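You operate a simulated robot arm through the tools that you are given. There is no shell and no other tool.

Carry out the task below with a simulated robot arm. There is one attempt and no reset: what you move stays moved.

JOB
Grease the seal on the valve base with the round brush, then stand the blue plunger on it.
Fine: take the grease from the tin and put the brush back. Set down upright: round brush, blue plunger. A coat counts when it lies all over at full strength: go over it till it gets no stronger.

It is judged by the outcome, as a careful person would: the job done as asked, and still so three seconds after it is handed in. It fails if anything else is knocked over, pushed out of place, dropped, spilled or broken. A push-on lid holds only when it is set on centred and level and pressed home; a screw cap is set on level and turned clockwise until tight.

ROBOT AND FRAMES
A 7-joint arm with a two-finger parallel gripper, fixed in place. Base frame: the origin is at the foot of the arm, x ahead of it, y to its left, z up; the work surface is at about z = 0. Units: m, rad, N and s.
With the tool pointing down near the work surface it reaches from about 0.22 to 0.58 m from the base axis. Its first joint turns from -1.152 to 1.152 rad. Payload 2.5 kg.
The TCP is the grasp point between the finger pads, 0.023 m short of the fingertips. In the tool frame z runs along the fingers and y along their closing line. Largest opening 0.094 m; finger width 0.038, thickness 0.01; the body of the gripper, 0.054 by 0.096 m, starts 0.039 m behind the TCP.
Orientation is told as [roll, pitch, yaw] about the base's x, y, z axes, in that order, counted from this pose: with the fingers straight down and closing along the base's y, the tool's x points along the base's -x, its y along +y and its z along -z.

CONTROLS
- The arm moves only by the tool apply_moves. Its argument "plan" is a list that holds one entry, the list of rows, each a list of 7 numbers: the shift along the tool's x, y, z in m, then the turn, a rotation vector about the tool's x, y, z in degrees, then the closure in counts, from 0 (fully open) to 255 (shut). In form: [[[tx, ty, tz, wx, wy, wz, jaw], ...]]. A call has 1 to 20 rows; each row is the pose to reach, as a shift and turn from the pose commanded when the call began, along the tool's axes at that moment. Rows are played at 5 a second. More than 0.05 m and 0.15 rad between two rows, or a gripper value outside its range, and nothing of the call is played. A pose out of reach is approached as far as the arm can. The call stops where the force on the tool passes 40 N (or 10 N more than at its start, if that is more) or the arm is blocked; 0.2 s more then pass. The fingers move at their own pace (about 0.108 m/s each) and stop on an object; they squeeze with about 43 N. The grip force told is the motor's: it shows also when the fingers shut on nothing. Time passes only in rows, and 0.2 s behind the last, so rows that repeat a pose let the fingers close. It gives the time, the measured TCP pose, the force on the tool (base axes), the opening and the grip force at its end, in the units of the frame above (readings bear some noise), with the torque about the TCP (base axes, N m) and any sound that the robot's microphone picked up.
- Cameras (640 x 400 px; columns grow to the right, rows downward): "scene" is fixed at [0.1339, -0.4322, 0.5268]; the picture's right is [0.59, -0.81, 0.00], its down [-0.60, -0.43, -0.68] and it looks along [0.55, 0.40, -0.73] (base axes); focal length 214 px, centre (320, 200). "wrist" rides on the gripper at [0.086, 0.016, -0.074] in the tool frame; the picture's right is [-0.18, 0.98, 0.00], its down [-0.58, -0.11, -0.81] and it looks along [-0.79, -0.15, 0.59] (tool axes); focal length 243 px, centre (320, 200). There is no depth. A picture from a camera that has moved, and an enlarged one, comes with that camera's place and axes in the base frame and with its lens.
- snapshot(camera): a new picture of that camera. The clock stands still meanwhile.
- inspect(camera, box): a new picture of the part [left, top, right, bottom] of that camera's present view, enlarged. The clock stands still meanwhile.
- hand_in(): hands the job in; it is judged then, once.

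Nothing tells you positions but the pictures and the camera data. Unless the task says otherwise, let go and move clear before handing in.

The tools are called after "Call:" as name(argument=value, ...) on one line, values as JSON. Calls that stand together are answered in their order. apply_moves: Moves the arm, as the interface text tells. Its arguments: {"type":"object","properties":{"plan":{"type":"array"}},"required":["plan"]} The other tools are called the same way: snapshot (camera) takes a picture; inspect (camera, box) takes an enlarged picture of a part of a camera's view; hand_in () hands the job in.

At the start:

```text
clock: 0.0
position: [0.3686, -0.1945, 0.3551]
tcp_rot: [-0.001, 0.0, 0.0]
contact_force: [-0.3, -0.5, -0.5]
ft_torque: [0.02, 0.0, 0.01]
opening: 0.094
gripper_force: 0.0
```

scene: 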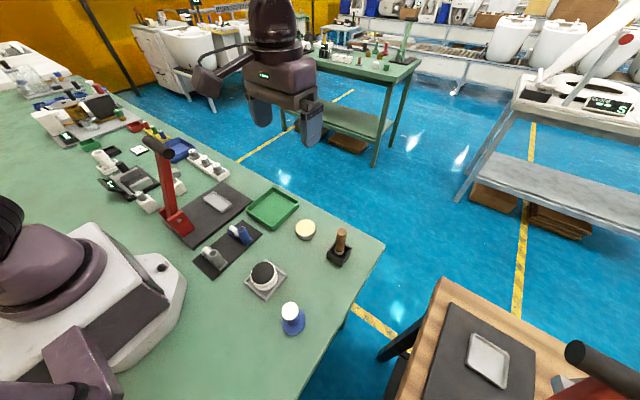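
wrist: 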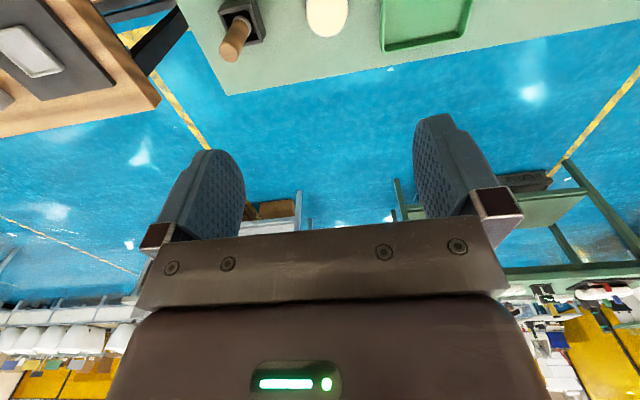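

I see a green table with a brush standing in a black holder, a round tin, a valve base with a dark seal, a blue plunger with a white top, and other items. I'll take enlarged pictures to locate these precisely.

Call:
inspect(camera="scene", box=[230, 180, 390, 280])

Call:
inspect(camera="scene", box=[230, 240, 390, 340])

Call:
inspect(camera="scene", box=[130, 180, 290, 280])

Call:
inspect(camera="wrist", box=[180, 0, 500, 200])

```text
4.00 times, centred on (310, 230) of scene
camera zoom: at [0.1339, -0.4322, 0.5268], right [0.59, -0.81, 0.0], down [-0.6, -0.43, -0.68], along [0.55, 0.4, -0.73], focal length 858 px, centre (360, 80)
```

zoom: 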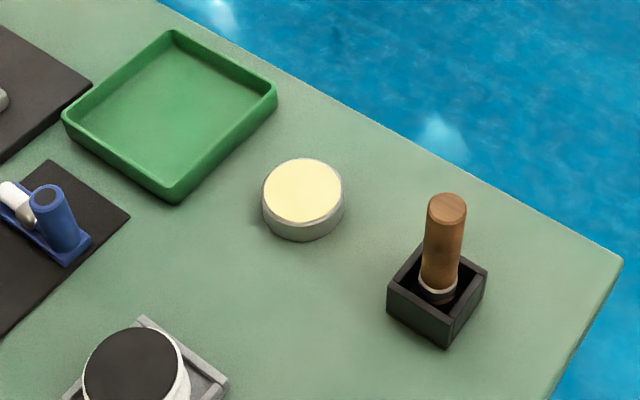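

```text
4.00 times, centred on (310, 290) of scene
camera zoom: at [0.1339, -0.4322, 0.5268], right [0.59, -0.81, 0.0], down [-0.6, -0.43, -0.68], along [0.55, 0.4, -0.73], focal length 858 px, centre (360, -160)
```

zoom: 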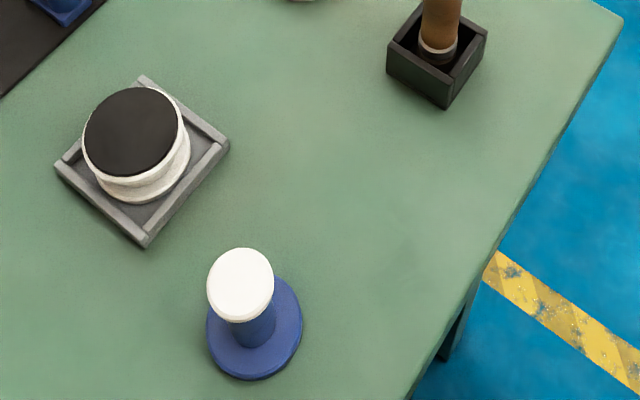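

```text
4.00 times, centred on (210, 230) of scene
camera zoom: at [0.1339, -0.4322, 0.5268], right [0.59, -0.81, 0.0], down [-0.6, -0.43, -0.68], along [0.55, 0.4, -0.73], focal length 858 px, centre (760, 80)
```

zoom: 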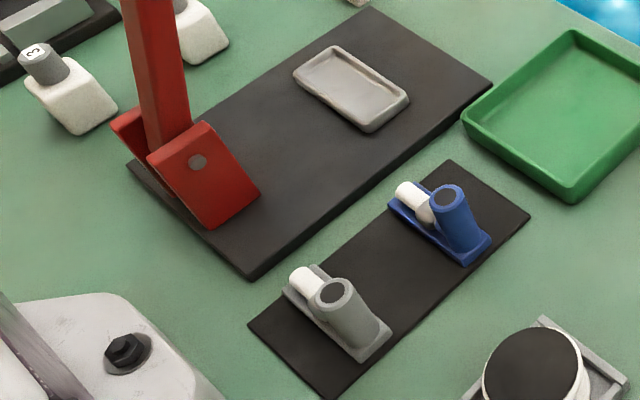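

```text
2.00 times, centred on (340, 100) of wrist
camera zoom: at [0.2823, -0.177, 0.4298], right [0.18, 0.98, 0.0], down [0.58, -0.11, 0.81], along [0.79, -0.15, -0.59], focal length 485 px, centre (280, 400)
```

zoom: 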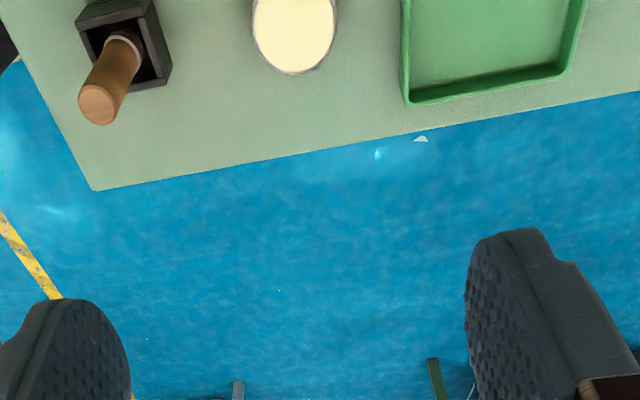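

I make out the brush at about (0.391, -0.308) with its top at z≈0.114, the tin at about (0.400, -0.189), the seal at about (0.229, -0.200, 0.05) and the plunger at about (0.202, -0.312). I'll move the wrist back to look at them from closer up.

Call:
apply_moves(plan=[[[0.04, -0.01, 0.0, 0, 0, 0, 0], [0.08, -0.02, 0.02, 0, 0, 0, 0], [0.115, -0.025, 0.04, 0, 0, 0, 0], [0.115, -0.025, 0.04, 0, 0, 0, 0]]])

Call:
snapshot(camera="wrist")

Call:
snapshot(camera="scene")

```text
clock: 1.0
position: [0.251, -0.2203, 0.3176]
tcp_rot: [0.001, -0.001, 0.001]
contact_force: [0.3, -0.7, 0.1]
ft_torque: [0.02, -0.02, 0.0]
opening: 0.0942
gripper_force: 0.0
```

```text
taken
camera wrist: at [0.1651, -0.2029, 0.3911], right [0.18, 0.98, 0.0], down [0.58, -0.11, 0.81], along [0.79, -0.15, -0.59], focal length 243 px, centre (320, 200)
```

wrist: 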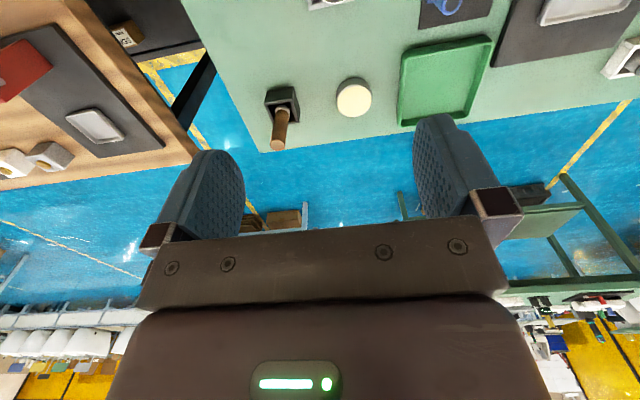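

```text
taken
```

scene: 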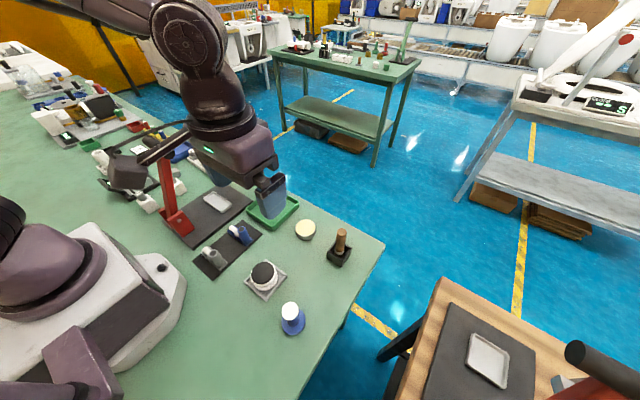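

The wrist view shows the tin and brush but not the valve base, which is too close underneath. I'll tilt the tool so the wrist camera looks down on the valve base and plunger.

Call:
apply_moves(plan=[[[0, 0, 0, 0, 8, 0, 0], [0, 0, 0, 0, 16, 0, 0], [0, 0, 0, 0, 24, 0, 0], [0, 0, 0, 0, 32, 0, 0], [0, 0, 0, 0, 32, 0, 0]]])

Call:
snapshot(camera="wrist")

```text
clock: 2.2
position: [0.2526, -0.2195, 0.3164]
tcp_rot: [0.0, 0.562, -0.001]
contact_force: [0.0, -0.2, 0.1]
ft_torque: [0.05, 0.05, 0.02]
opening: 0.0941
gripper_force: 0.0
```

```text
taken
camera wrist: at [0.2201, -0.2022, 0.4245], right [0.16, 0.98, -0.1], down [0.92, -0.11, 0.37], along [0.36, -0.15, -0.92], focal length 243 px, centre (320, 200)
```

wrist: 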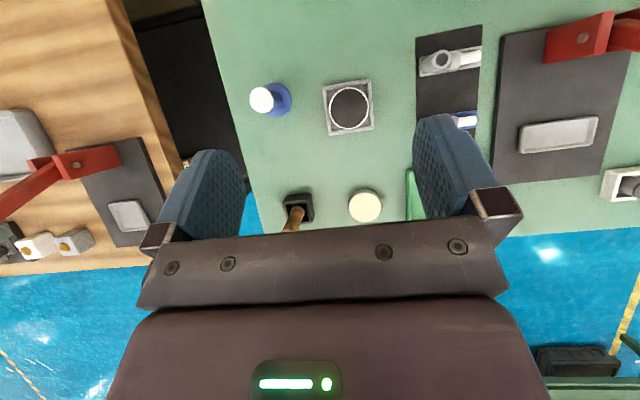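

Call:
inspect(camera="wrist", box=[230, 60, 390, 160])

Call:
inspect(camera="wrist", box=[260, 140, 420, 240])

Call:
inspect(camera="wrist", box=[310, 65, 390, 145])

```text
4.00 times, centred on (310, 110) of wrist
camera zoom: at [0.2201, -0.2022, 0.4245], right [0.16, 0.98, -0.1], down [0.92, -0.11, 0.37], along [0.36, -0.15, -0.92], focal length 970 px, centre (360, 560)
```

zoom: 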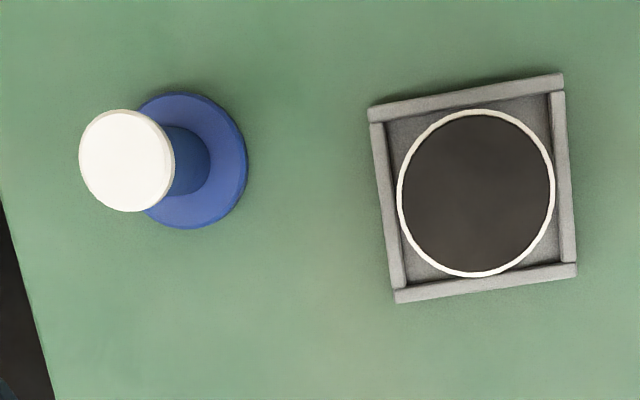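

```text
4.00 times, centred on (340, 190) of wrist
camera zoom: at [0.2201, -0.2022, 0.4245], right [0.16, 0.98, -0.1], down [0.92, -0.11, 0.37], along [0.36, -0.15, -0.92], focal length 970 px, centre (240, 240)
```

zoom: 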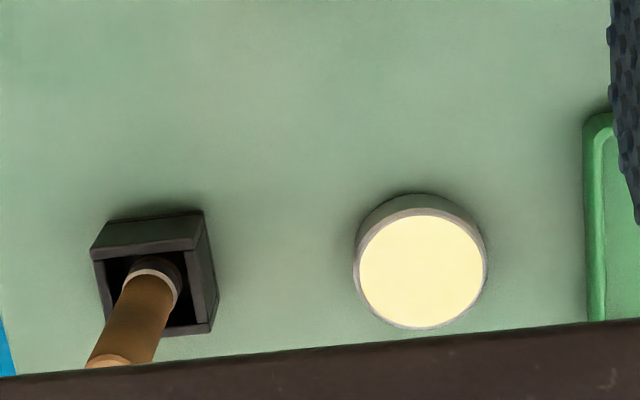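

```text
5.00 times, centred on (350, 105) of wrist
camera zoom: at [0.2201, -0.2022, 0.4245], right [0.16, 0.98, -0.1], down [0.92, -0.11, 0.37], along [0.36, -0.15, -0.92], focal length 1213 px, centre (170, 675)
```

zoom: 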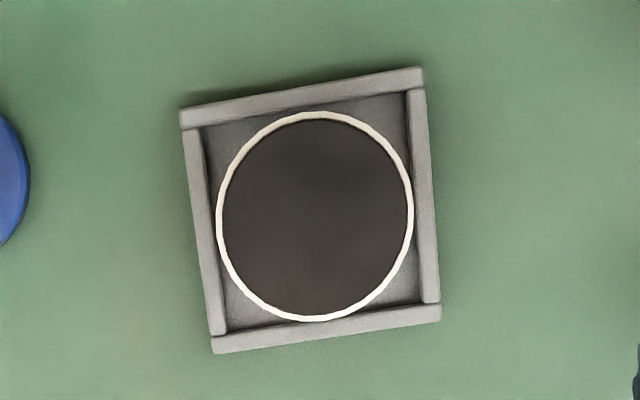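

The seal is at about (0.230, -0.199, z≈0.047) with a radius of about 0.026. The open grease tin is at (0.401, -0.189), the brush at (0.391, -0.308) with its top at about 0.112, and the plunger at (0.201, -0.3145), about 0.08 tall. Next I straighten the tool and move above the brush.

Call:
apply_moves(plan=[[[0, 0, 0, 0, -8, 0, 0], [0, 0, 0, 0, -16, 0, 0], [0, 0, 0, 0, -24, 0, 0], [0, 0, 0, 0, -32, 0, 0], [0, 0, 0, 0, -32, 0, 0]]])

Call:
apply_moves(plan=[[[-0.035, -0.022, 0.02, 0, 0, 0, 0], [-0.07, -0.044, 0.04, 0, 0, 0, 0], [-0.105, -0.066, 0.06, 0, 0, 0, 0], [-0.1374, -0.0885, 0.09, 0, 0, 0, 0], [-0.1374, -0.0885, 0.125, 0, 0, 0, 0], [-0.1374, -0.0885, 0.125, 0, 0, 0, 0]]])

Call:
snapshot(camera="wrist")

Call:
snapshot(camera="scene")

```text
clock: 3.4
position: [0.2536, -0.2198, 0.3147]
tcp_rot: [0.001, -0.003, 0.0]
contact_force: [0.4, 0.1, -0.4]
ft_torque: [0.01, 0.0, 0.0]
opening: 0.0939
gripper_force: 0.0
```

```text
clock: 4.8
position: [0.3912, -0.309, 0.1861]
tcp_rot: [-0.001, 0.001, 0.0]
contact_force: [-0.4, 0.5, -0.4]
ft_torque: [-0.01, -0.02, 0.0]
opening: 0.0942
gripper_force: 0.1
```

```text
taken
camera wrist: at [0.3053, -0.292, 0.2613], right [0.18, 0.98, 0.0], down [0.58, -0.11, 0.81], along [0.79, -0.15, -0.59], focal length 243 px, centre (320, 200)
```

wrist: 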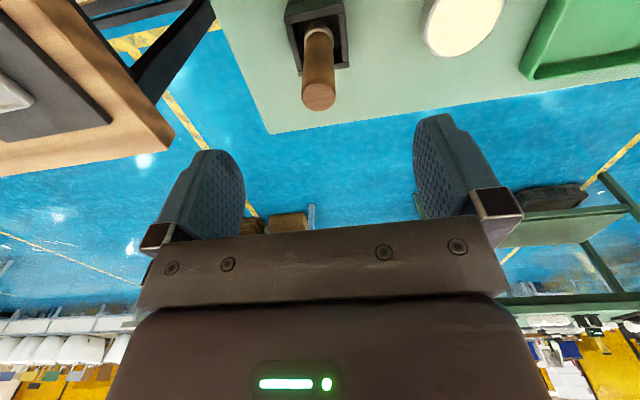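

```text
taken
```

scene: 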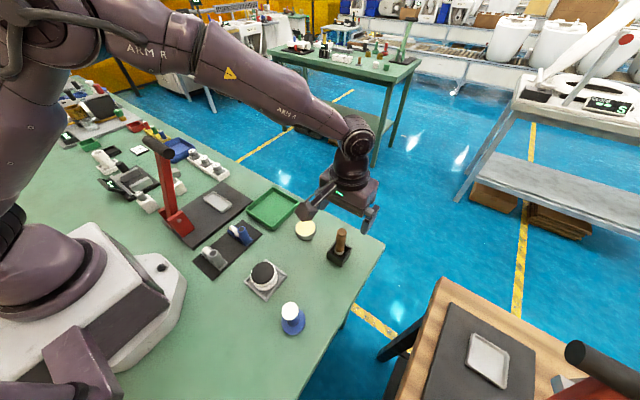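

The gripper is centred above the brush handle, and the wrist picture confirms about (0.391, -0.309). I descend to z≈0.083 and close on the handle.

Call:
apply_moves(plan=[[[0, -0.0005, 0.03, 0, 0, 0, 0], [0, -0.0005, 0.06, 0, 0, 0, 0], [0, -0.0005, 0.085, 0, 0, 0, 0], [0, -0.0005, 0.1, 0, 0, 0, 0], [0, -0.0005, 0.107, 0, 0, 0, 0], [0, -0.0005, 0.107, 0, 0, 0, 0]]])

Call:
snapshot(camera="wrist")

Call:
inspect(camera="scene", box=[280, 170, 400, 280])

```text
clock: 6.2
position: [0.39, -0.3082, 0.0831]
tcp_rot: [0.0, 0.0, 0.0]
contact_force: [-0.2, 0.5, -0.7]
ft_torque: [0.0, 0.01, 0.01]
opening: 0.0939
gripper_force: 0.1
```

```text
taken
camera wrist: at [0.305, -0.2908, 0.158], right [0.18, 0.98, 0.0], down [0.58, -0.11, 0.81], along [0.79, -0.15, -0.59], focal length 243 px, centre (320, 200)
```

wrist: 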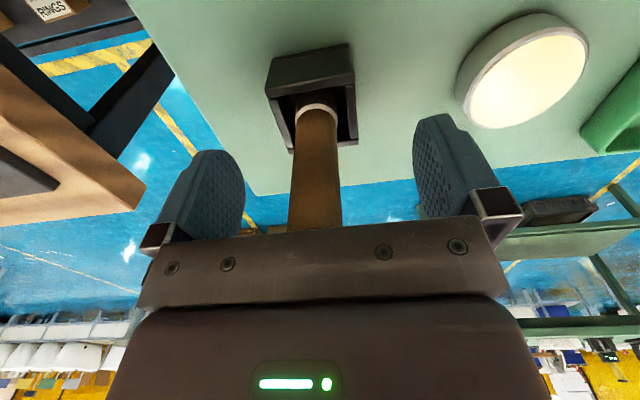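

```text
3.64 times, centred on (340, 225) of scene
camera zoom: at [0.1339, -0.4322, 0.5268], right [0.59, -0.81, 0.0], down [-0.6, -0.43, -0.68], along [0.55, 0.4, -0.73], focal length 780 px, centre (247, 109)
```

zoom: 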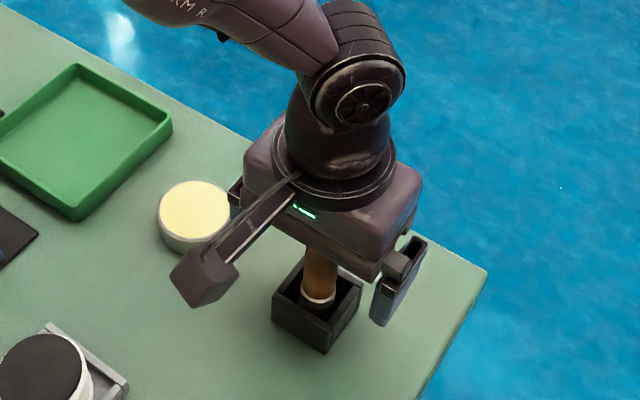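

The handle sits between the fingers, about 2 mm off centre to -y. I correct that and close.

Call:
apply_moves(plan=[[[0, -0.0015, 0, 0, 0, 0, 0], [0, -0.0015, 0, 0, 0, 0, 255], [0, -0.0015, 0, 0, 0, 0, 255], [0, -0.0015, 0, 0, 0, 0, 255], [0, -0.0015, 0, 0, 0, 0, 255], [0, -0.0015, 0, 0, 0, 0, 255]]])

Call:
snapshot(camera="wrist")

```text
clock: 7.6
position: [0.3902, -0.3083, 0.0828]
tcp_rot: [0.001, 0.001, -0.002]
contact_force: [0.2, 0.3, -0.6]
ft_torque: [-0.01, 0.02, 0.0]
opening: 0.0216
gripper_force: 42.9
```

```text
taken
camera wrist: at [0.3047, -0.292, 0.158], right [0.18, 0.98, 0.0], down [0.58, -0.11, 0.81], along [0.79, -0.15, -0.59], focal length 243 px, centre (320, 200)
```

wrist: 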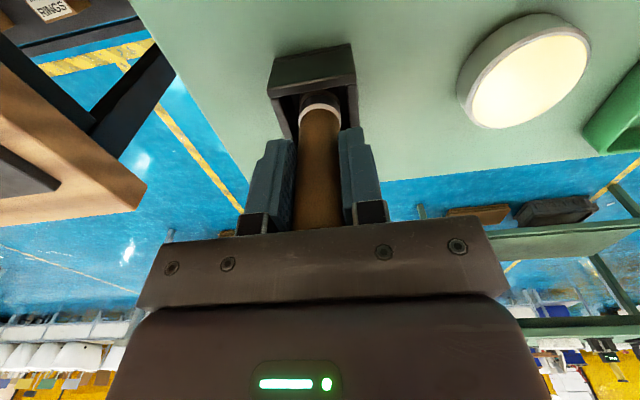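

The brush is gripped (opening 0.0216). I lift it straight up out of the holder and look at the bristles.

Call:
apply_moves(plan=[[[0, 0, -0.015, 0, 0, 0, 255], [0, 0, -0.035, 0, 0, 0, 255], [0, 0, -0.06, 0, 0, 0, 255], [0, 0, -0.09, 0, 0, 0, 255], [0, 0, -0.11, 0, 0, 0, 255], [0, 0, -0.11, 0, 0, 0, 255]]])

Call:
snapshot(camera="wrist")

Call:
inspect(camera="scene", box=[290, 150, 410, 270])

```text
clock: 9.0
position: [0.3888, -0.3104, 0.1936]
tcp_rot: [0.0, 0.001, 0.0]
contact_force: [0.0, -0.8, -0.8]
ft_torque: [-0.02, -0.03, -0.01]
opening: 0.0214
gripper_force: 43.4
```

```text
taken
camera wrist: at [0.3036, -0.293, 0.268], right [0.18, 0.98, 0.0], down [0.58, -0.11, 0.81], along [0.79, -0.15, -0.59], focal length 243 px, centre (320, 200)
```

wrist: 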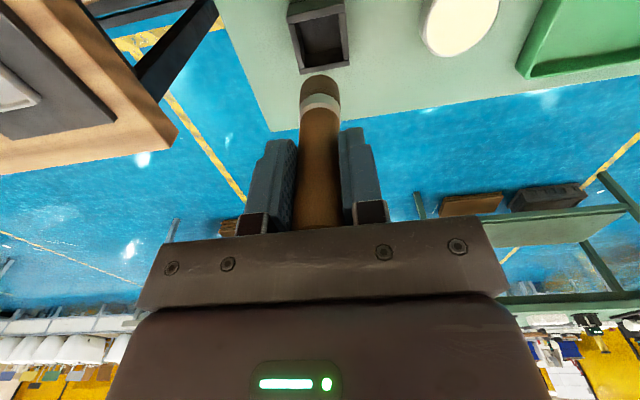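

```text
3.33 times, centred on (350, 210) of scene
camera zoom: at [0.1339, -0.4322, 0.5268], right [0.59, -0.81, 0.0], down [-0.6, -0.43, -0.68], along [0.55, 0.4, -0.73], focal length 715 px, centre (220, 167)
```

zoom: 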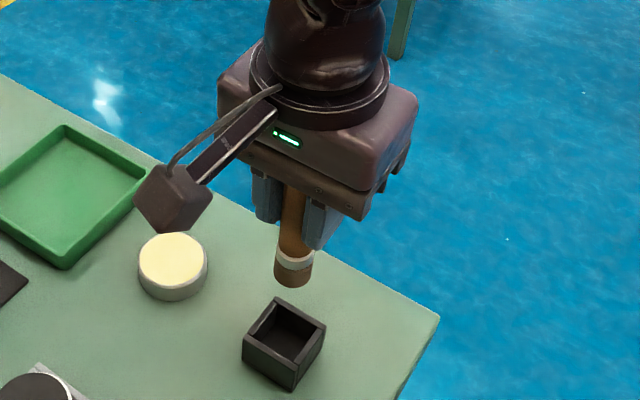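

The brush came out cleanly. Its bristles are about 24 mm across and end about 77 mm below the TCP. Next I carry it over the tin and lower it to just above the grease.

Call:
apply_moves(plan=[[[-0.003, 0.04, 0, 0, 0, 0, 255], [-0.006, 0.08, 0, 0, 0, 0, 255], [-0.01, 0.12, 0, 0, 0, 0, 255], [-0.01, 0.121, 0.03, 0, 0, 0, 255], [-0.01, 0.121, 0.06, 0, 0, 0, 255], [-0.01, 0.121, 0.078, 0, 0, 0, 255], [-0.01, 0.121, 0.078, 0, 0, 0, 255]]])

Call:
snapshot(camera="wrist")

Call:
inspect(camera="scene", box=[240, 150, 360, 270])

```text
clock: 10.6
position: [0.3999, -0.1899, 0.1156]
tcp_rot: [0.002, -0.001, -0.002]
contact_force: [-0.2, 0.3, -0.5]
ft_torque: [0.0, -0.03, -0.08]
opening: 0.0214
gripper_force: 42.9
```

```text
taken
camera wrist: at [0.3134, -0.1731, 0.1901], right [0.18, 0.98, 0.0], down [0.58, -0.11, 0.81], along [0.79, -0.15, -0.59], focal length 243 px, centre (320, 200)
```

wrist: 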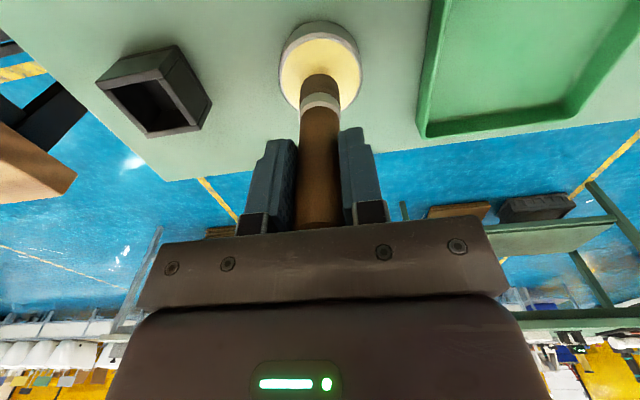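

```text
3.33 times, centred on (300, 210) of scene
camera zoom: at [0.1339, -0.4322, 0.5268], right [0.59, -0.81, 0.0], down [-0.6, -0.43, -0.68], along [0.55, 0.4, -0.73], focal length 715 px, centre (387, 167)
```

zoom: 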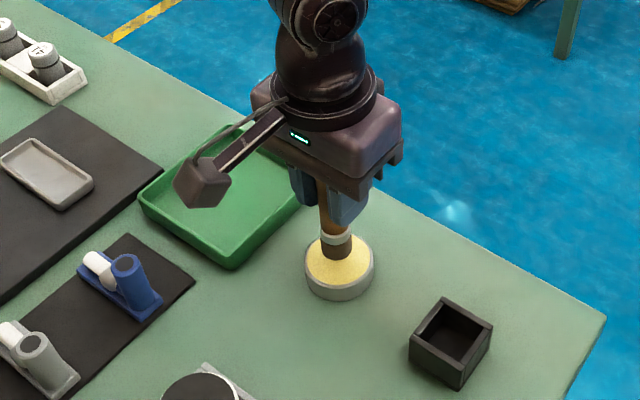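

The brush hangs centred over the tin with its tip about 15 mm above the grease. I lower it in small steps, watching the force.

Call:
apply_moves(plan=[[[0, 0, 0.006, 0, 0, 0, 255], [0, 0, 0.011, 0, 0, 0, 255], [0, 0, 0.015, 0, 0, 0, 255], [0, 0, 0.015, 0, 0, 0, 255]]])

Call:
inspect(camera="wrist", box=[260, 0, 380, 120])

Call:
inspect(camera="scene", box=[280, 200, 340, 260])

```text
clock: 11.6
position: [0.4009, -0.1902, 0.1016]
tcp_rot: [-0.002, -0.002, 0.0]
contact_force: [-6.3, 1.9, 26.1]
ft_torque: [-0.36, 0.58, -0.07]
opening: 0.0217
gripper_force: 43.1
```

```text
3.33 times, centred on (320, 60) of wrist
camera zoom: at [0.3147, -0.1726, 0.1762], right [0.18, 0.98, 0.0], down [0.58, -0.11, 0.81], along [0.79, -0.15, -0.59], focal length 809 px, centre (320, 667)
```

zoom: 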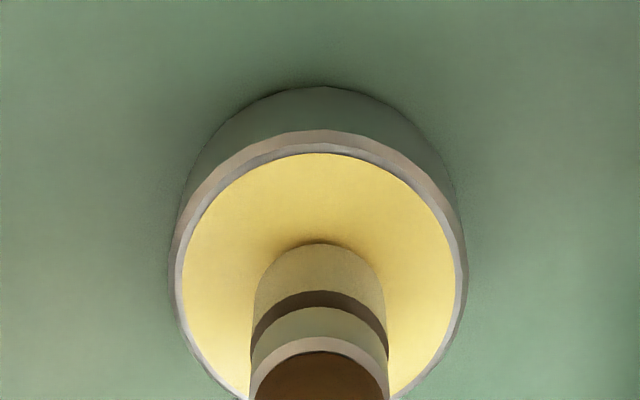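

```text
6.67 times, centred on (310, 230) of scene
camera zoom: at [0.1338, -0.4321, 0.5269], right [0.59, -0.81, 0.0], down [-0.6, -0.43, -0.68], along [0.55, 0.4, -0.73], focal length 1430 px, centre (387, 0)
```

zoom: 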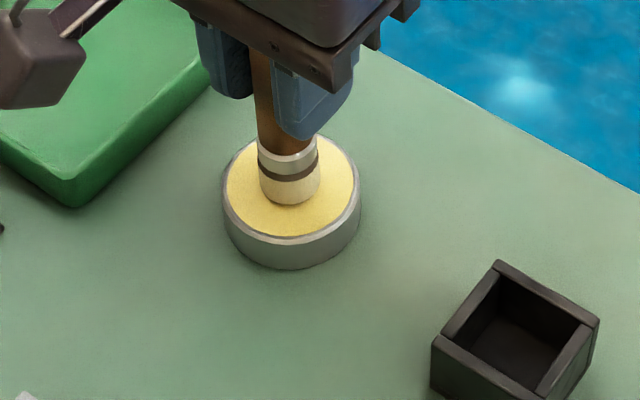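

The bristles touched the grease with about 26 N and now show a cream coating. I lift off and check the brush in the grip.

Call:
apply_moves(plan=[[[0, 0, -0.002, 0, 0, 0, 255], [0, 0, -0.002, 0, 0, 0, 255], [0, 0, -0.03, 0, 0, 0, 255], [0, 0, -0.06, 0, 0, 0, 255], [0, 0, -0.08, 0, 0, 0, 255], [0, 0, -0.08, 0, 0, 0, 255]]])

Call:
inspect(camera="wrist", box=[240, 0, 400, 160])

Call:
inspect(camera="scene", box=[280, 170, 370, 260])

```text
clock: 13.0
position: [0.3995, -0.1885, 0.1811]
tcp_rot: [-0.001, 0.0, 0.0]
contact_force: [0.1, -0.3, -0.5]
ft_torque: [-0.02, -0.01, -0.01]
opening: 0.0214
gripper_force: 42.7
```

```text
2.50 times, centred on (320, 80) of wrist
camera zoom: at [0.3136, -0.172, 0.2554], right [0.18, 0.98, 0.0], down [0.58, -0.11, 0.81], along [0.79, -0.15, -0.59], focal length 606 px, centre (320, 500)
```

zoom: 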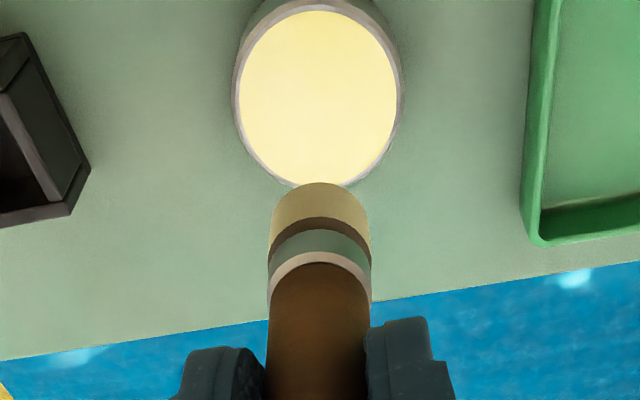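

```text
4.44 times, centred on (325, 215) of scene
camera zoom: at [0.1339, -0.4322, 0.5268], right [0.59, -0.81, 0.0], down [-0.6, -0.43, -0.68], along [0.55, 0.4, -0.73], focal length 953 px, centre (298, 133)
```

zoom: 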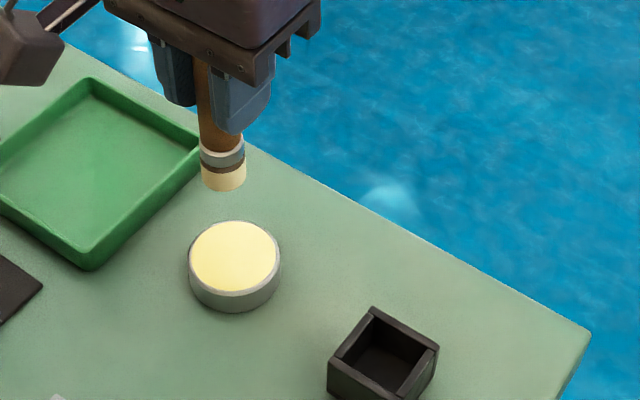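

The bristles are loaded and the grip hasn't shifted. I carry the brush to above the seal at (0.230, -0.199), keeping the tip high.

Call:
apply_moves(plan=[[[0.043, -0.0025, 0, 0, 0, 0, 255], [0.086, -0.005, 0, 0, 0, 0, 255], [0.129, -0.0075, 0, 0, 0, 0, 255], [0.171, -0.01, 0, 0, 0, 0, 255], [0.171, -0.01, 0.02, 0, 0, 0, 255], [0.171, -0.01, 0.03, 0, 0, 0, 255], [0.171, -0.01, 0.03, 0, 0, 0, 255]]])

Call:
inspect(camera="wrist", box=[240, 0, 400, 160])

Call:
inspect(camera="scene", box=[210, 210, 310, 310])

```text
clock: 14.6
position: [0.2294, -0.1992, 0.1503]
tcp_rot: [0.0, 0.0, 0.0]
contact_force: [-0.1, 0.2, 0.0]
ft_torque: [0.0, -0.02, 0.01]
opening: 0.0215
gripper_force: 43.4
```

```text
2.50 times, centred on (320, 80) of wrist
camera zoom: at [0.1431, -0.1811, 0.2246], right [0.18, 0.98, 0.0], down [0.58, -0.11, 0.81], along [0.79, -0.15, -0.59], focal length 606 px, centre (320, 500)
```

zoom: 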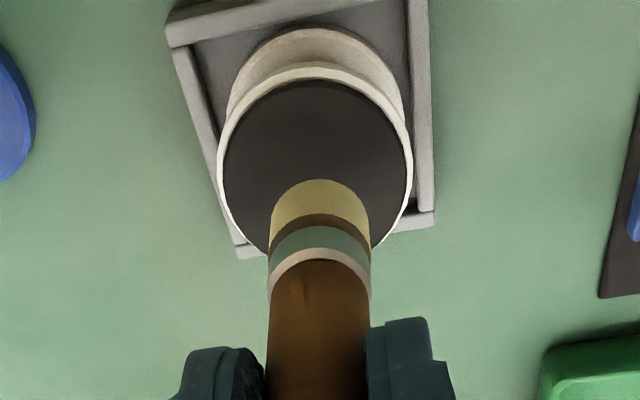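

```text
4.00 times, centred on (260, 260) of scene
camera zoom: at [0.1339, -0.4322, 0.5268], right [0.59, -0.81, 0.0], down [-0.6, -0.43, -0.68], along [0.55, 0.4, -0.73], focal length 858 px, centre (560, -40)
```

zoom: 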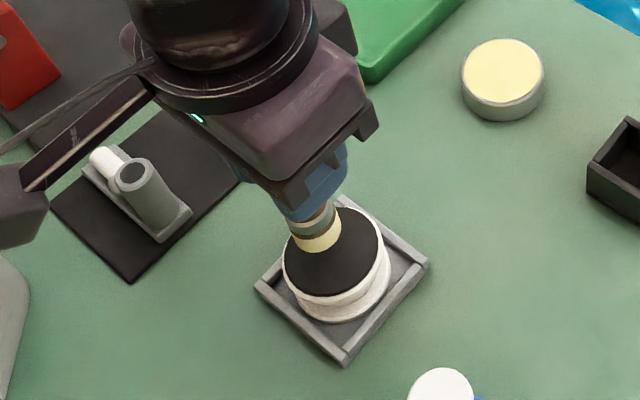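

The brush is right over the seal, and the picture refines the seal centre to about (0.230, -0.200) at z≈0.047. I lower it gradually to find contact.

Call:
apply_moves(plan=[[[0, -0.001, 0.01, 0, 0, 0, 255], [0, -0.001, 0.017, 0, 0, 0, 255], [0, -0.001, 0.02, 0, 0, 0, 255], [0, -0.001, 0.02, 0, 0, 0, 255]]])

Call:
inspect(camera="wrist", box=[260, 0, 380, 120])

```text
clock: 15.6
position: [0.2301, -0.1996, 0.1297]
tcp_rot: [-0.001, -0.001, 0.0]
contact_force: [0.8, -0.3, -0.9]
ft_torque: [-0.02, 0.01, 0.02]
opening: 0.0216
gripper_force: 43.1
```

```text
3.33 times, centred on (320, 60) of wrist
camera zoom: at [0.1432, -0.1829, 0.2052], right [0.18, 0.98, 0.0], down [0.58, -0.11, 0.81], along [0.79, -0.15, -0.59], focal length 809 px, centre (320, 667)
```

zoom: 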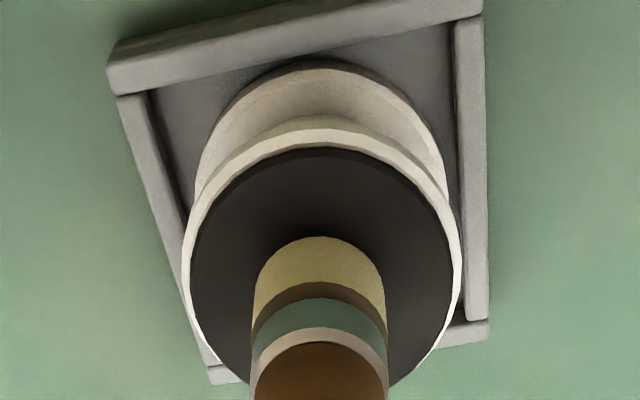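

There is no contact yet at z=0.130. I continue down in 1 mm steps.

Call:
apply_moves(plan=[[[0, 0, 0.001, 0, 0, 0, 255], [0, 0, 0.002, 0, 0, 0, 255], [0, 0, 0.002, 0, 0, 0, 255]]])

Call:
inspect(camera="wrist", box=[260, 0, 380, 120])

```text
clock: 16.4
position: [0.2299, -0.1996, 0.1295]
tcp_rot: [0.0, 0.0, 0.0]
contact_force: [-2.6, -0.3, 10.5]
ft_torque: [-0.34, 0.26, -0.01]
opening: 0.0216
gripper_force: 43.1
```

```text
3.33 times, centred on (320, 60) of wrist
camera zoom: at [0.1435, -0.1829, 0.2032], right [0.18, 0.98, 0.0], down [0.58, -0.11, 0.81], along [0.79, -0.15, -0.59], focal length 809 px, centre (320, 667)
```

zoom: 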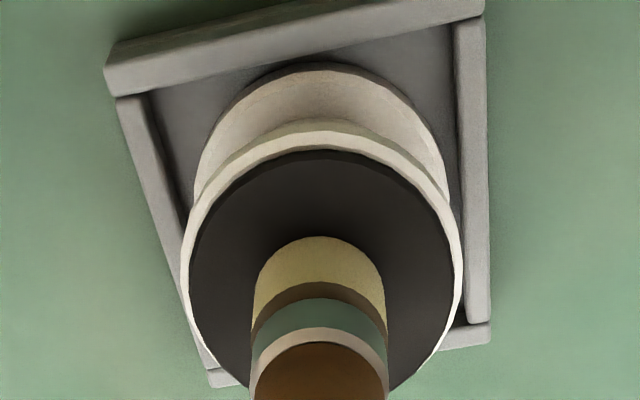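

Contact with the seal is about 10 N at a commanded z of 0.128. I ease the pressure a little and make a first short stroke to see how the coat goes on and whether the base stays put.

Call:
apply_moves(plan=[[[0, 0, -0.0004, 0, 0, 0, 255], [0.005, 0, -0.0004, 0, 0, 0, 255], [0.01, 0, -0.0004, 0, 0, 0, 255], [0.0165, 0, -0.0004, 0, 0, 0, 255], [0.0143, 0.0083, -0.0004, 0, 0, 0, 255], [0.0083, 0.0143, -0.0004, 0, 0, 0, 255]]])

Call:
inspect(camera="wrist", box=[260, 0, 380, 120])

Call:
inspect(camera="scene", box=[230, 230, 300, 310])

```text
clock: 17.8
position: [0.221, -0.1855, 0.1279]
tcp_rot: [0.0, 0.0, 0.0]
contact_force: [0.0, 0.9, 0.3]
ft_torque: [-0.03, 0.0, 0.03]
opening: 0.0217
gripper_force: 43.1
```

```text
3.33 times, centred on (320, 60) of wrist
camera zoom: at [0.1349, -0.1681, 0.2033], right [0.18, 0.98, 0.0], down [0.58, -0.11, 0.81], along [0.79, -0.15, -0.59], focal length 809 px, centre (320, 667)
```

zoom: 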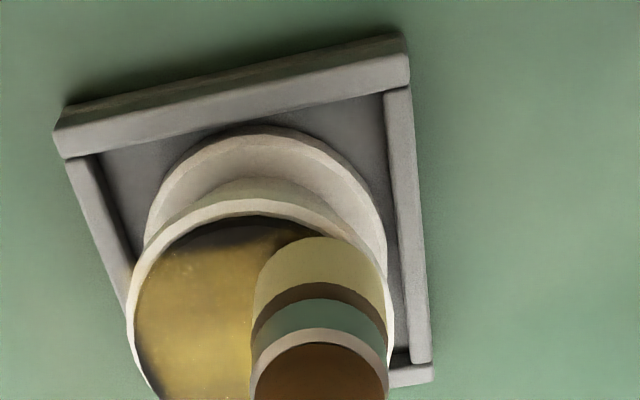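

```text
5.00 times, centred on (265, 270) of scene
camera zoom: at [0.1339, -0.4322, 0.5268], right [0.59, -0.81, 0.0], down [-0.6, -0.43, -0.68], along [0.55, 0.4, -0.73], focal length 1072 px, centre (595, -150)
```

zoom: 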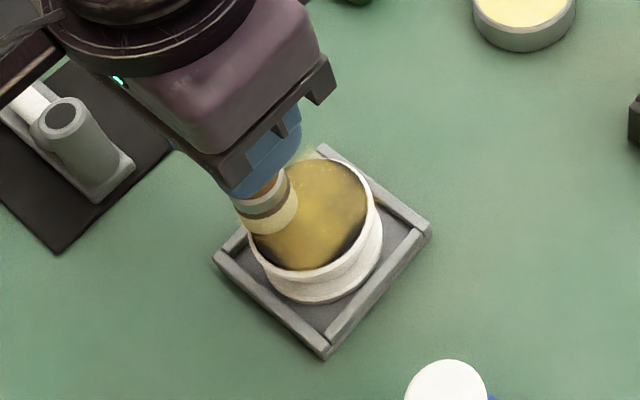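

The coat is spreading over the seal, and the base and tray haven't moved. I continue the ring round the outer part with light pressure and finish over the centre.

Call:
apply_moves(plan=[[[0, 0, 0.0004, 0, 0, 0, 255], [-0.0083, 0.0022, 0.0004, 0, 0, 0, 255], [-0.0166, 0, 0.0004, 0, 0, 0, 255], [-0.0226, -0.006, 0.0004, 0, 0, 0, 255], [-0.0248, -0.0143, 0.0004, 0, 0, 0, 255], [-0.0226, -0.0226, 0.0004, 0, 0, 0, 255], [-0.0166, -0.0286, 0.0004, 0, 0, 0, 255], [-0.0083, -0.0308, 0.0004, 0, 0, 0, 255], [0, -0.0286, 0.0004, 0, 0, 0, 255], [0.006, -0.0226, 0.0004, 0, 0, 0, 255], [0.0082, -0.0143, 0.0004, 0, 0, 0, 255], [0.006, -0.006, 0.0004, 0, 0, 0, 255], [0, 0, 0.0004, 0, 0, 0, 255], [-0.0042, -0.0072, 0.0004, 0, 0, 0, 255], [-0.0083, -0.0143, 0.0004, 0, 0, 0, 255]]])

Call:
inspect(camera="wrist", box=[260, 0, 380, 120])

Call:
inspect(camera="scene", box=[230, 230, 300, 310])

```text
clock: 21.0
position: [0.2303, -0.1994, 0.1292]
tcp_rot: [-0.001, -0.001, 0.001]
contact_force: [-0.9, 0.8, -0.2]
ft_torque: [-0.01, -0.05, -0.01]
opening: 0.0217
gripper_force: 42.7
```

```text
3.33 times, centred on (320, 60) of wrist
camera zoom: at [0.1442, -0.1821, 0.2031], right [0.18, 0.98, 0.0], down [0.58, -0.11, 0.81], along [0.79, -0.15, -0.59], focal length 809 px, centre (320, 667)
```

zoom: 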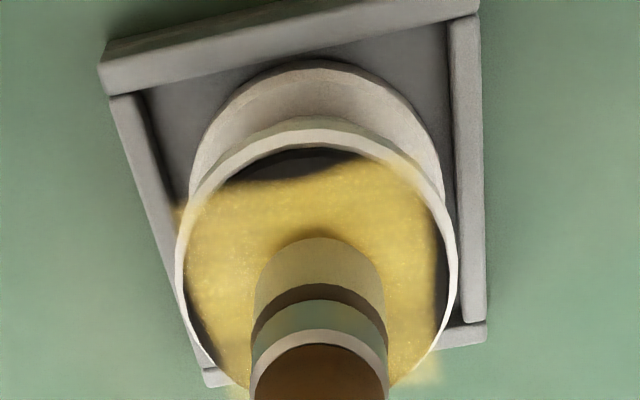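

```text
5.00 times, centred on (265, 270) of scene
camera zoom: at [0.1339, -0.4321, 0.5268], right [0.59, -0.81, 0.0], down [-0.6, -0.43, -0.68], along [0.55, 0.4, -0.73], focal length 1072 px, centre (595, -150)
```

zoom: 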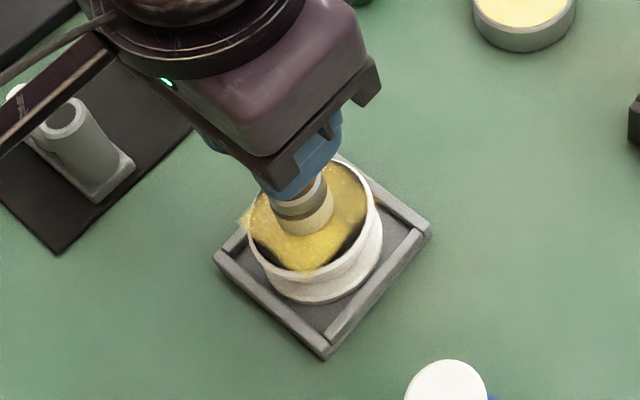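

The coat now covers most of the seal, but the edge nearest the base and some side arcs still look dark. I lift off and move aside for a clear look.

Call:
apply_moves(plan=[[[0, 0, -0.015, 0, 0, 0, 255], [0, 0, -0.035, 0, 0, 0, 255], [0, 0.03, -0.035, 0, 0, 0, 255], [0, 0.05, -0.035, 0, 0, 0, 255], [0, 0.05, -0.035, 0, 0, 0, 255]]])

Call:
snapshot(camera="wrist")

Call:
inspect(camera="scene", box=[230, 230, 300, 310])

Call:
inspect(camera="wrist", box=[180, 0, 360, 120])

```text
clock: 22.2
position: [0.2295, -0.1481, 0.1642]
tcp_rot: [0.001, 0.001, 0.0]
contact_force: [0.5, 0.2, -0.3]
ft_torque: [0.03, 0.05, -0.05]
opening: 0.0218
gripper_force: 43.4
```

```text
taken
camera wrist: at [0.1437, -0.1314, 0.239], right [0.18, 0.98, 0.0], down [0.58, -0.11, 0.81], along [0.79, -0.15, -0.59], focal length 243 px, centre (320, 200)
```

wrist: 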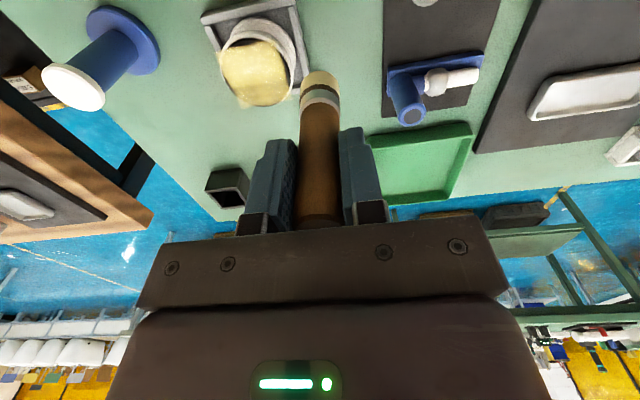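

```text
5.00 times, centred on (265, 270) of scene
camera zoom: at [0.1339, -0.4321, 0.5268], right [0.59, -0.81, 0.0], down [-0.6, -0.43, -0.68], along [0.55, 0.4, -0.73], focal length 1072 px, centre (595, -150)
```

zoom: 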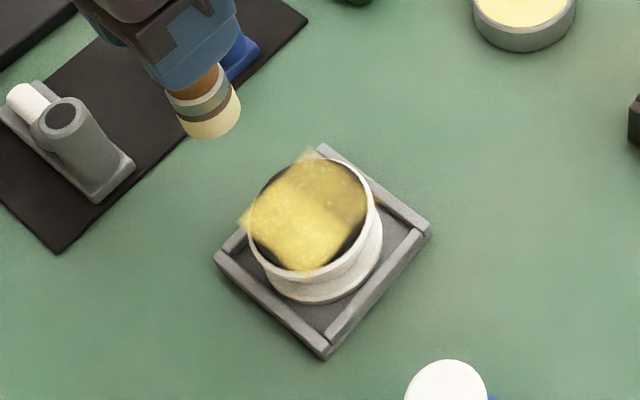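

```text
3.33 times, centred on (270, 60) of wrist
camera zoom: at [0.1437, -0.1314, 0.239], right [0.18, 0.98, 0.0], down [0.58, -0.11, 0.81], along [0.79, -0.15, -0.59], focal length 809 px, centre (487, 667)
```

zoom: 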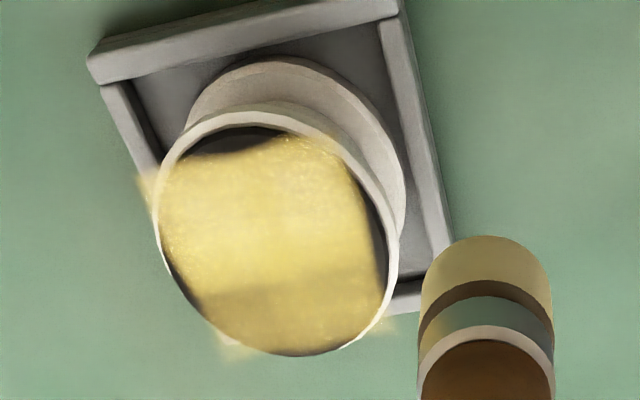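

The coat lies in a square patch about 42 mm across over the seal, brighter in the middle and weaker on the far side, so I need more passes. I go back with a slightly firmer press and raster back and forth over the whole face.

Call:
apply_moves(plan=[[[0, -0.03, 0, 0, 0, 0, 255], [0.013, -0.063, 0, 0, 0, 0, 255], [0.013, -0.063, 0.02, 0, 0, 0, 255], [0.013, -0.063, 0.033, 0, 0, 0, 255], [0.013, -0.063, 0.0352, 0, 0, 0, 255], [0.013, -0.0543, 0.0352, 0, 0, 0, 255], [0.013, -0.0457, 0.0352, 0, 0, 0, 255], [0.013, -0.037, 0.0352, 0, 0, 0, 255], [0.0065, -0.037, 0.0352, 0, 0, 0, 255], [0.0065, -0.0457, 0.0352, 0, 0, 0, 255], [0.0065, -0.0543, 0.0352, 0, 0, 0, 255], [0.0065, -0.063, 0.0352, 0, 0, 0, 255], [0, -0.063, 0.0352, 0, 0, 0, 255], [0, -0.0543, 0.0352, 0, 0, 0, 255], [0, -0.0457, 0.0352, 0, 0, 0, 255], [0, -0.037, 0.0352, 0, 0, 0, 255]]])

Call:
inspect(camera="wrist", box=[260, 0, 380, 120])

Call:
inspect(camera="scene", box=[230, 230, 300, 310])

```text
clock: 25.6
position: [0.2309, -0.1861, 0.1264]
tcp_rot: [0.001, -0.001, 0.001]
contact_force: [0.5, 0.1, -0.4]
ft_torque: [0.0, -0.01, -0.03]
opening: 0.0216
gripper_force: 43.0
```

```text
3.33 times, centred on (320, 60) of wrist
camera zoom: at [0.1438, -0.1688, 0.2021], right [0.18, 0.98, 0.0], down [0.58, -0.11, 0.81], along [0.79, -0.15, -0.59], focal length 809 px, centre (320, 667)
```

zoom: 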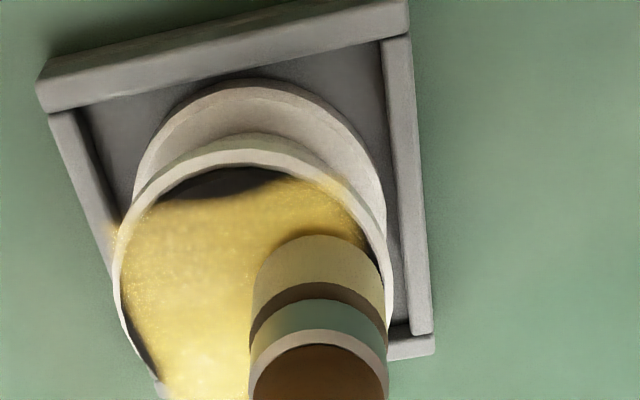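

```text
5.00 times, centred on (265, 270) of scene
camera zoom: at [0.1339, -0.4322, 0.5268], right [0.59, -0.81, 0.0], down [-0.6, -0.43, -0.68], along [0.55, 0.4, -0.73], focal length 1072 px, centre (595, -150)
```

zoom: 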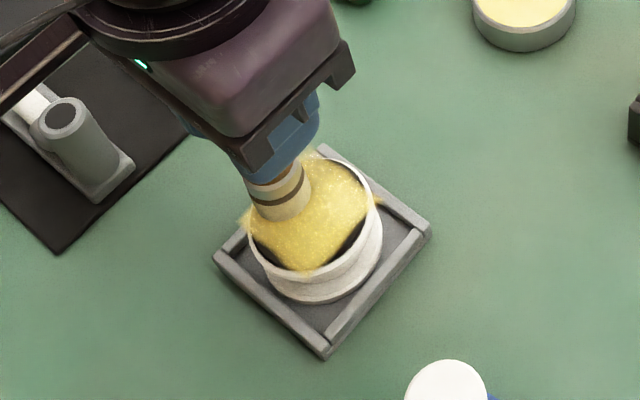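

The coat is getting more even and the base hasn't shifted. I finish the raster and then cross it at right angles.

Call:
apply_moves(plan=[[[-0.0065, 0, 0.0004, 0, 0, 0, 255], [-0.0065, -0.0087, 0.0004, 0, 0, 0, 255], [-0.0065, -0.0173, 0.0004, 0, 0, 0, 255], [-0.0065, -0.026, 0.0004, 0, 0, 0, 255], [-0.013, -0.026, 0.0004, 0, 0, 0, 255], [-0.013, -0.0173, 0.0004, 0, 0, 0, 255], [-0.013, -0.0087, 0.0004, 0, 0, 0, 255], [-0.013, 0, 0.0004, 0, 0, 0, 255], [-0.0043, 0, 0.0004, 0, 0, 0, 255], [0.0043, 0, 0.0004, 0, 0, 0, 255], [0.013, 0, 0.0004, 0, 0, 0, 255], [0.013, -0.0065, 0.0004, 0, 0, 0, 255], [0.0043, -0.0065, 0.0004, 0, 0, 0, 255], [-0.0043, -0.0065, 0.0004, 0, 0, 0, 255], [-0.013, -0.0065, 0.0004, 0, 0, 0, 255], [-0.013, -0.013, 0.0004, 0, 0, 0, 255], [-0.0043, -0.013, 0.0004, 0, 0, 0, 255], [0.0043, -0.013, 0.0004, 0, 0, 0, 255], [0.013, -0.013, 0.0004, 0, 0, 0, 255]]])

Call:
inspect(camera="wrist", box=[260, 0, 380, 120])

Call:
inspect(camera="scene", box=[230, 230, 300, 310])

```text
clock: 29.6
position: [0.2163, -0.1994, 0.128]
tcp_rot: [-0.001, 0.0, 0.0]
contact_force: [-0.3, 0.0, -0.3]
ft_torque: [0.06, 0.0, 0.01]
opening: 0.0215
gripper_force: 43.4
```

```text
3.33 times, centred on (320, 60) of wrist
camera zoom: at [0.1308, -0.1824, 0.2022], right [0.18, 0.98, 0.0], down [0.58, -0.11, 0.81], along [0.79, -0.15, -0.59], focal length 809 px, centre (320, 667)
```

zoom: 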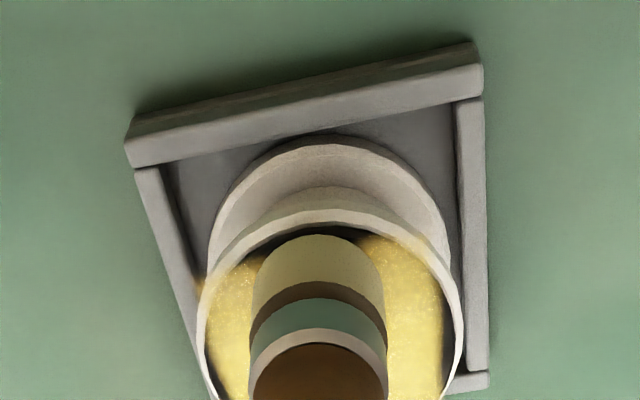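

```text
5.00 times, centred on (265, 270) of scene
camera zoom: at [0.1339, -0.4322, 0.5268], right [0.59, -0.81, 0.0], down [-0.6, -0.43, -0.68], along [0.55, 0.4, -0.73], focal length 1072 px, centre (595, -150)
```

zoom: 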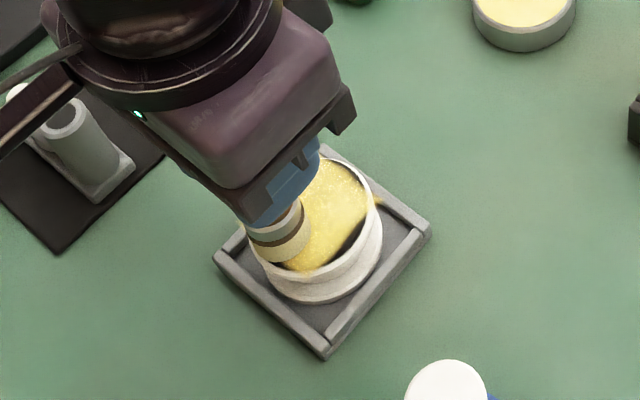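

The coat is brighter and more even now. I finish the crossing lines and go once more round the edge ring.

Call:
apply_moves(plan=[[[0, -0.0065, 0, 0, 0, 0, 255], [-0.0087, -0.0065, 0, 0, 0, 0, 255], [-0.0173, -0.0065, 0, 0, 0, 0, 255], [-0.026, -0.0065, 0, 0, 0, 0, 255], [-0.026, -0.013, 0, 0, 0, 0, 255], [-0.0173, -0.013, 0, 0, 0, 0, 255], [-0.0087, -0.013, 0, 0, 0, 0, 255], [-0.0013, -0.0117, 0, 0, 0, 0, 255], [-0.0087, -0.0159, 0, 0, 0, 0, 255], [-0.0173, -0.0159, 0, 0, 0, 0, 255], [-0.0247, -0.0117, 0, 0, 0, 0, 255], [-0.0289, -0.0043, 0, 0, 0, 0, 255], [-0.0289, 0.0043, 0, 0, 0, 0, 255], [-0.0247, 0.0117, 0, 0, 0, 0, 255], [-0.0173, 0.0159, 0, 0, 0, 0, 255], [-0.0087, 0.0159, 0, 0, 0, 0, 255], [-0.0013, 0.0117, 0, 0, 0, 0, 255], [0.0029, 0.0043, 0, 0, 0, 0, 255], [0.0029, -0.0043, 0, 0, 0, 0, 255], [-0.013, 0, 0, 0, 0, 0, 255]]])

Call:
apply_moves(plan=[[[0, 0, -0.015, 0, 0, 0, 255], [0, 0, -0.035, 0, 0, 0, 255], [0, 0.03, -0.0356, 0, 0, 0, 255], [0, 0.05, -0.0356, 0, 0, 0, 255], [0, 0.05, -0.0356, 0, 0, 0, 255]]])

Call:
inspect(camera="wrist", box=[180, 0, 360, 120])

Call:
inspect(camera="scene", box=[230, 230, 300, 310])

```text
clock: 33.8
position: [0.2298, -0.1994, 0.127]
tcp_rot: [0.001, -0.001, -0.001]
contact_force: [-0.6, -1.1, 2.6]
ft_torque: [-0.13, -0.04, -0.01]
opening: 0.0215
gripper_force: 42.9
```

```text
clock: 35.0
position: [0.2287, -0.1492, 0.1647]
tcp_rot: [0.001, 0.0, -0.002]
contact_force: [0.2, 0.6, -0.3]
ft_torque: [-0.02, -0.01, 0.0]
opening: 0.0219
gripper_force: 42.8
```

```text
3.33 times, centred on (270, 60) of wrist
camera zoom: at [0.1437, -0.1322, 0.2392], right [0.19, 0.98, 0.0], down [0.58, -0.11, 0.81], along [0.79, -0.15, -0.59], focal length 809 px, centre (487, 667)
```

zoom: 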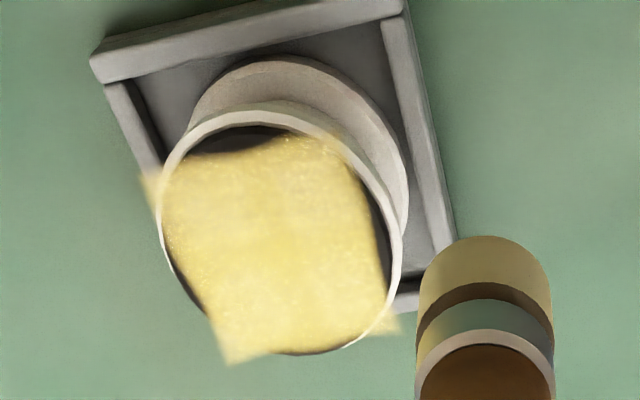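

```text
5.00 times, centred on (265, 270) of scene
camera zoom: at [0.1339, -0.4321, 0.5268], right [0.59, -0.81, 0.0], down [-0.6, -0.43, -0.68], along [0.55, 0.4, -0.73], focal length 1072 px, centre (595, -150)
```

zoom: 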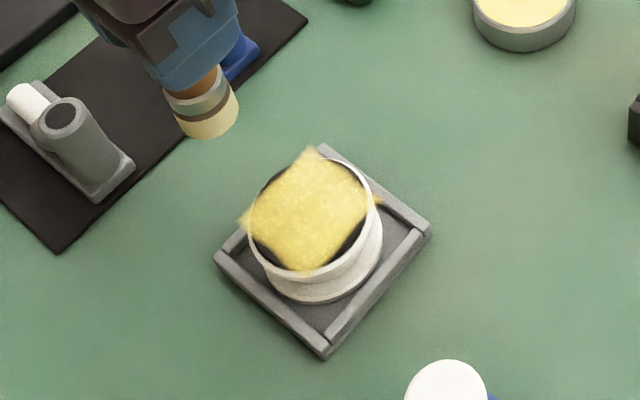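

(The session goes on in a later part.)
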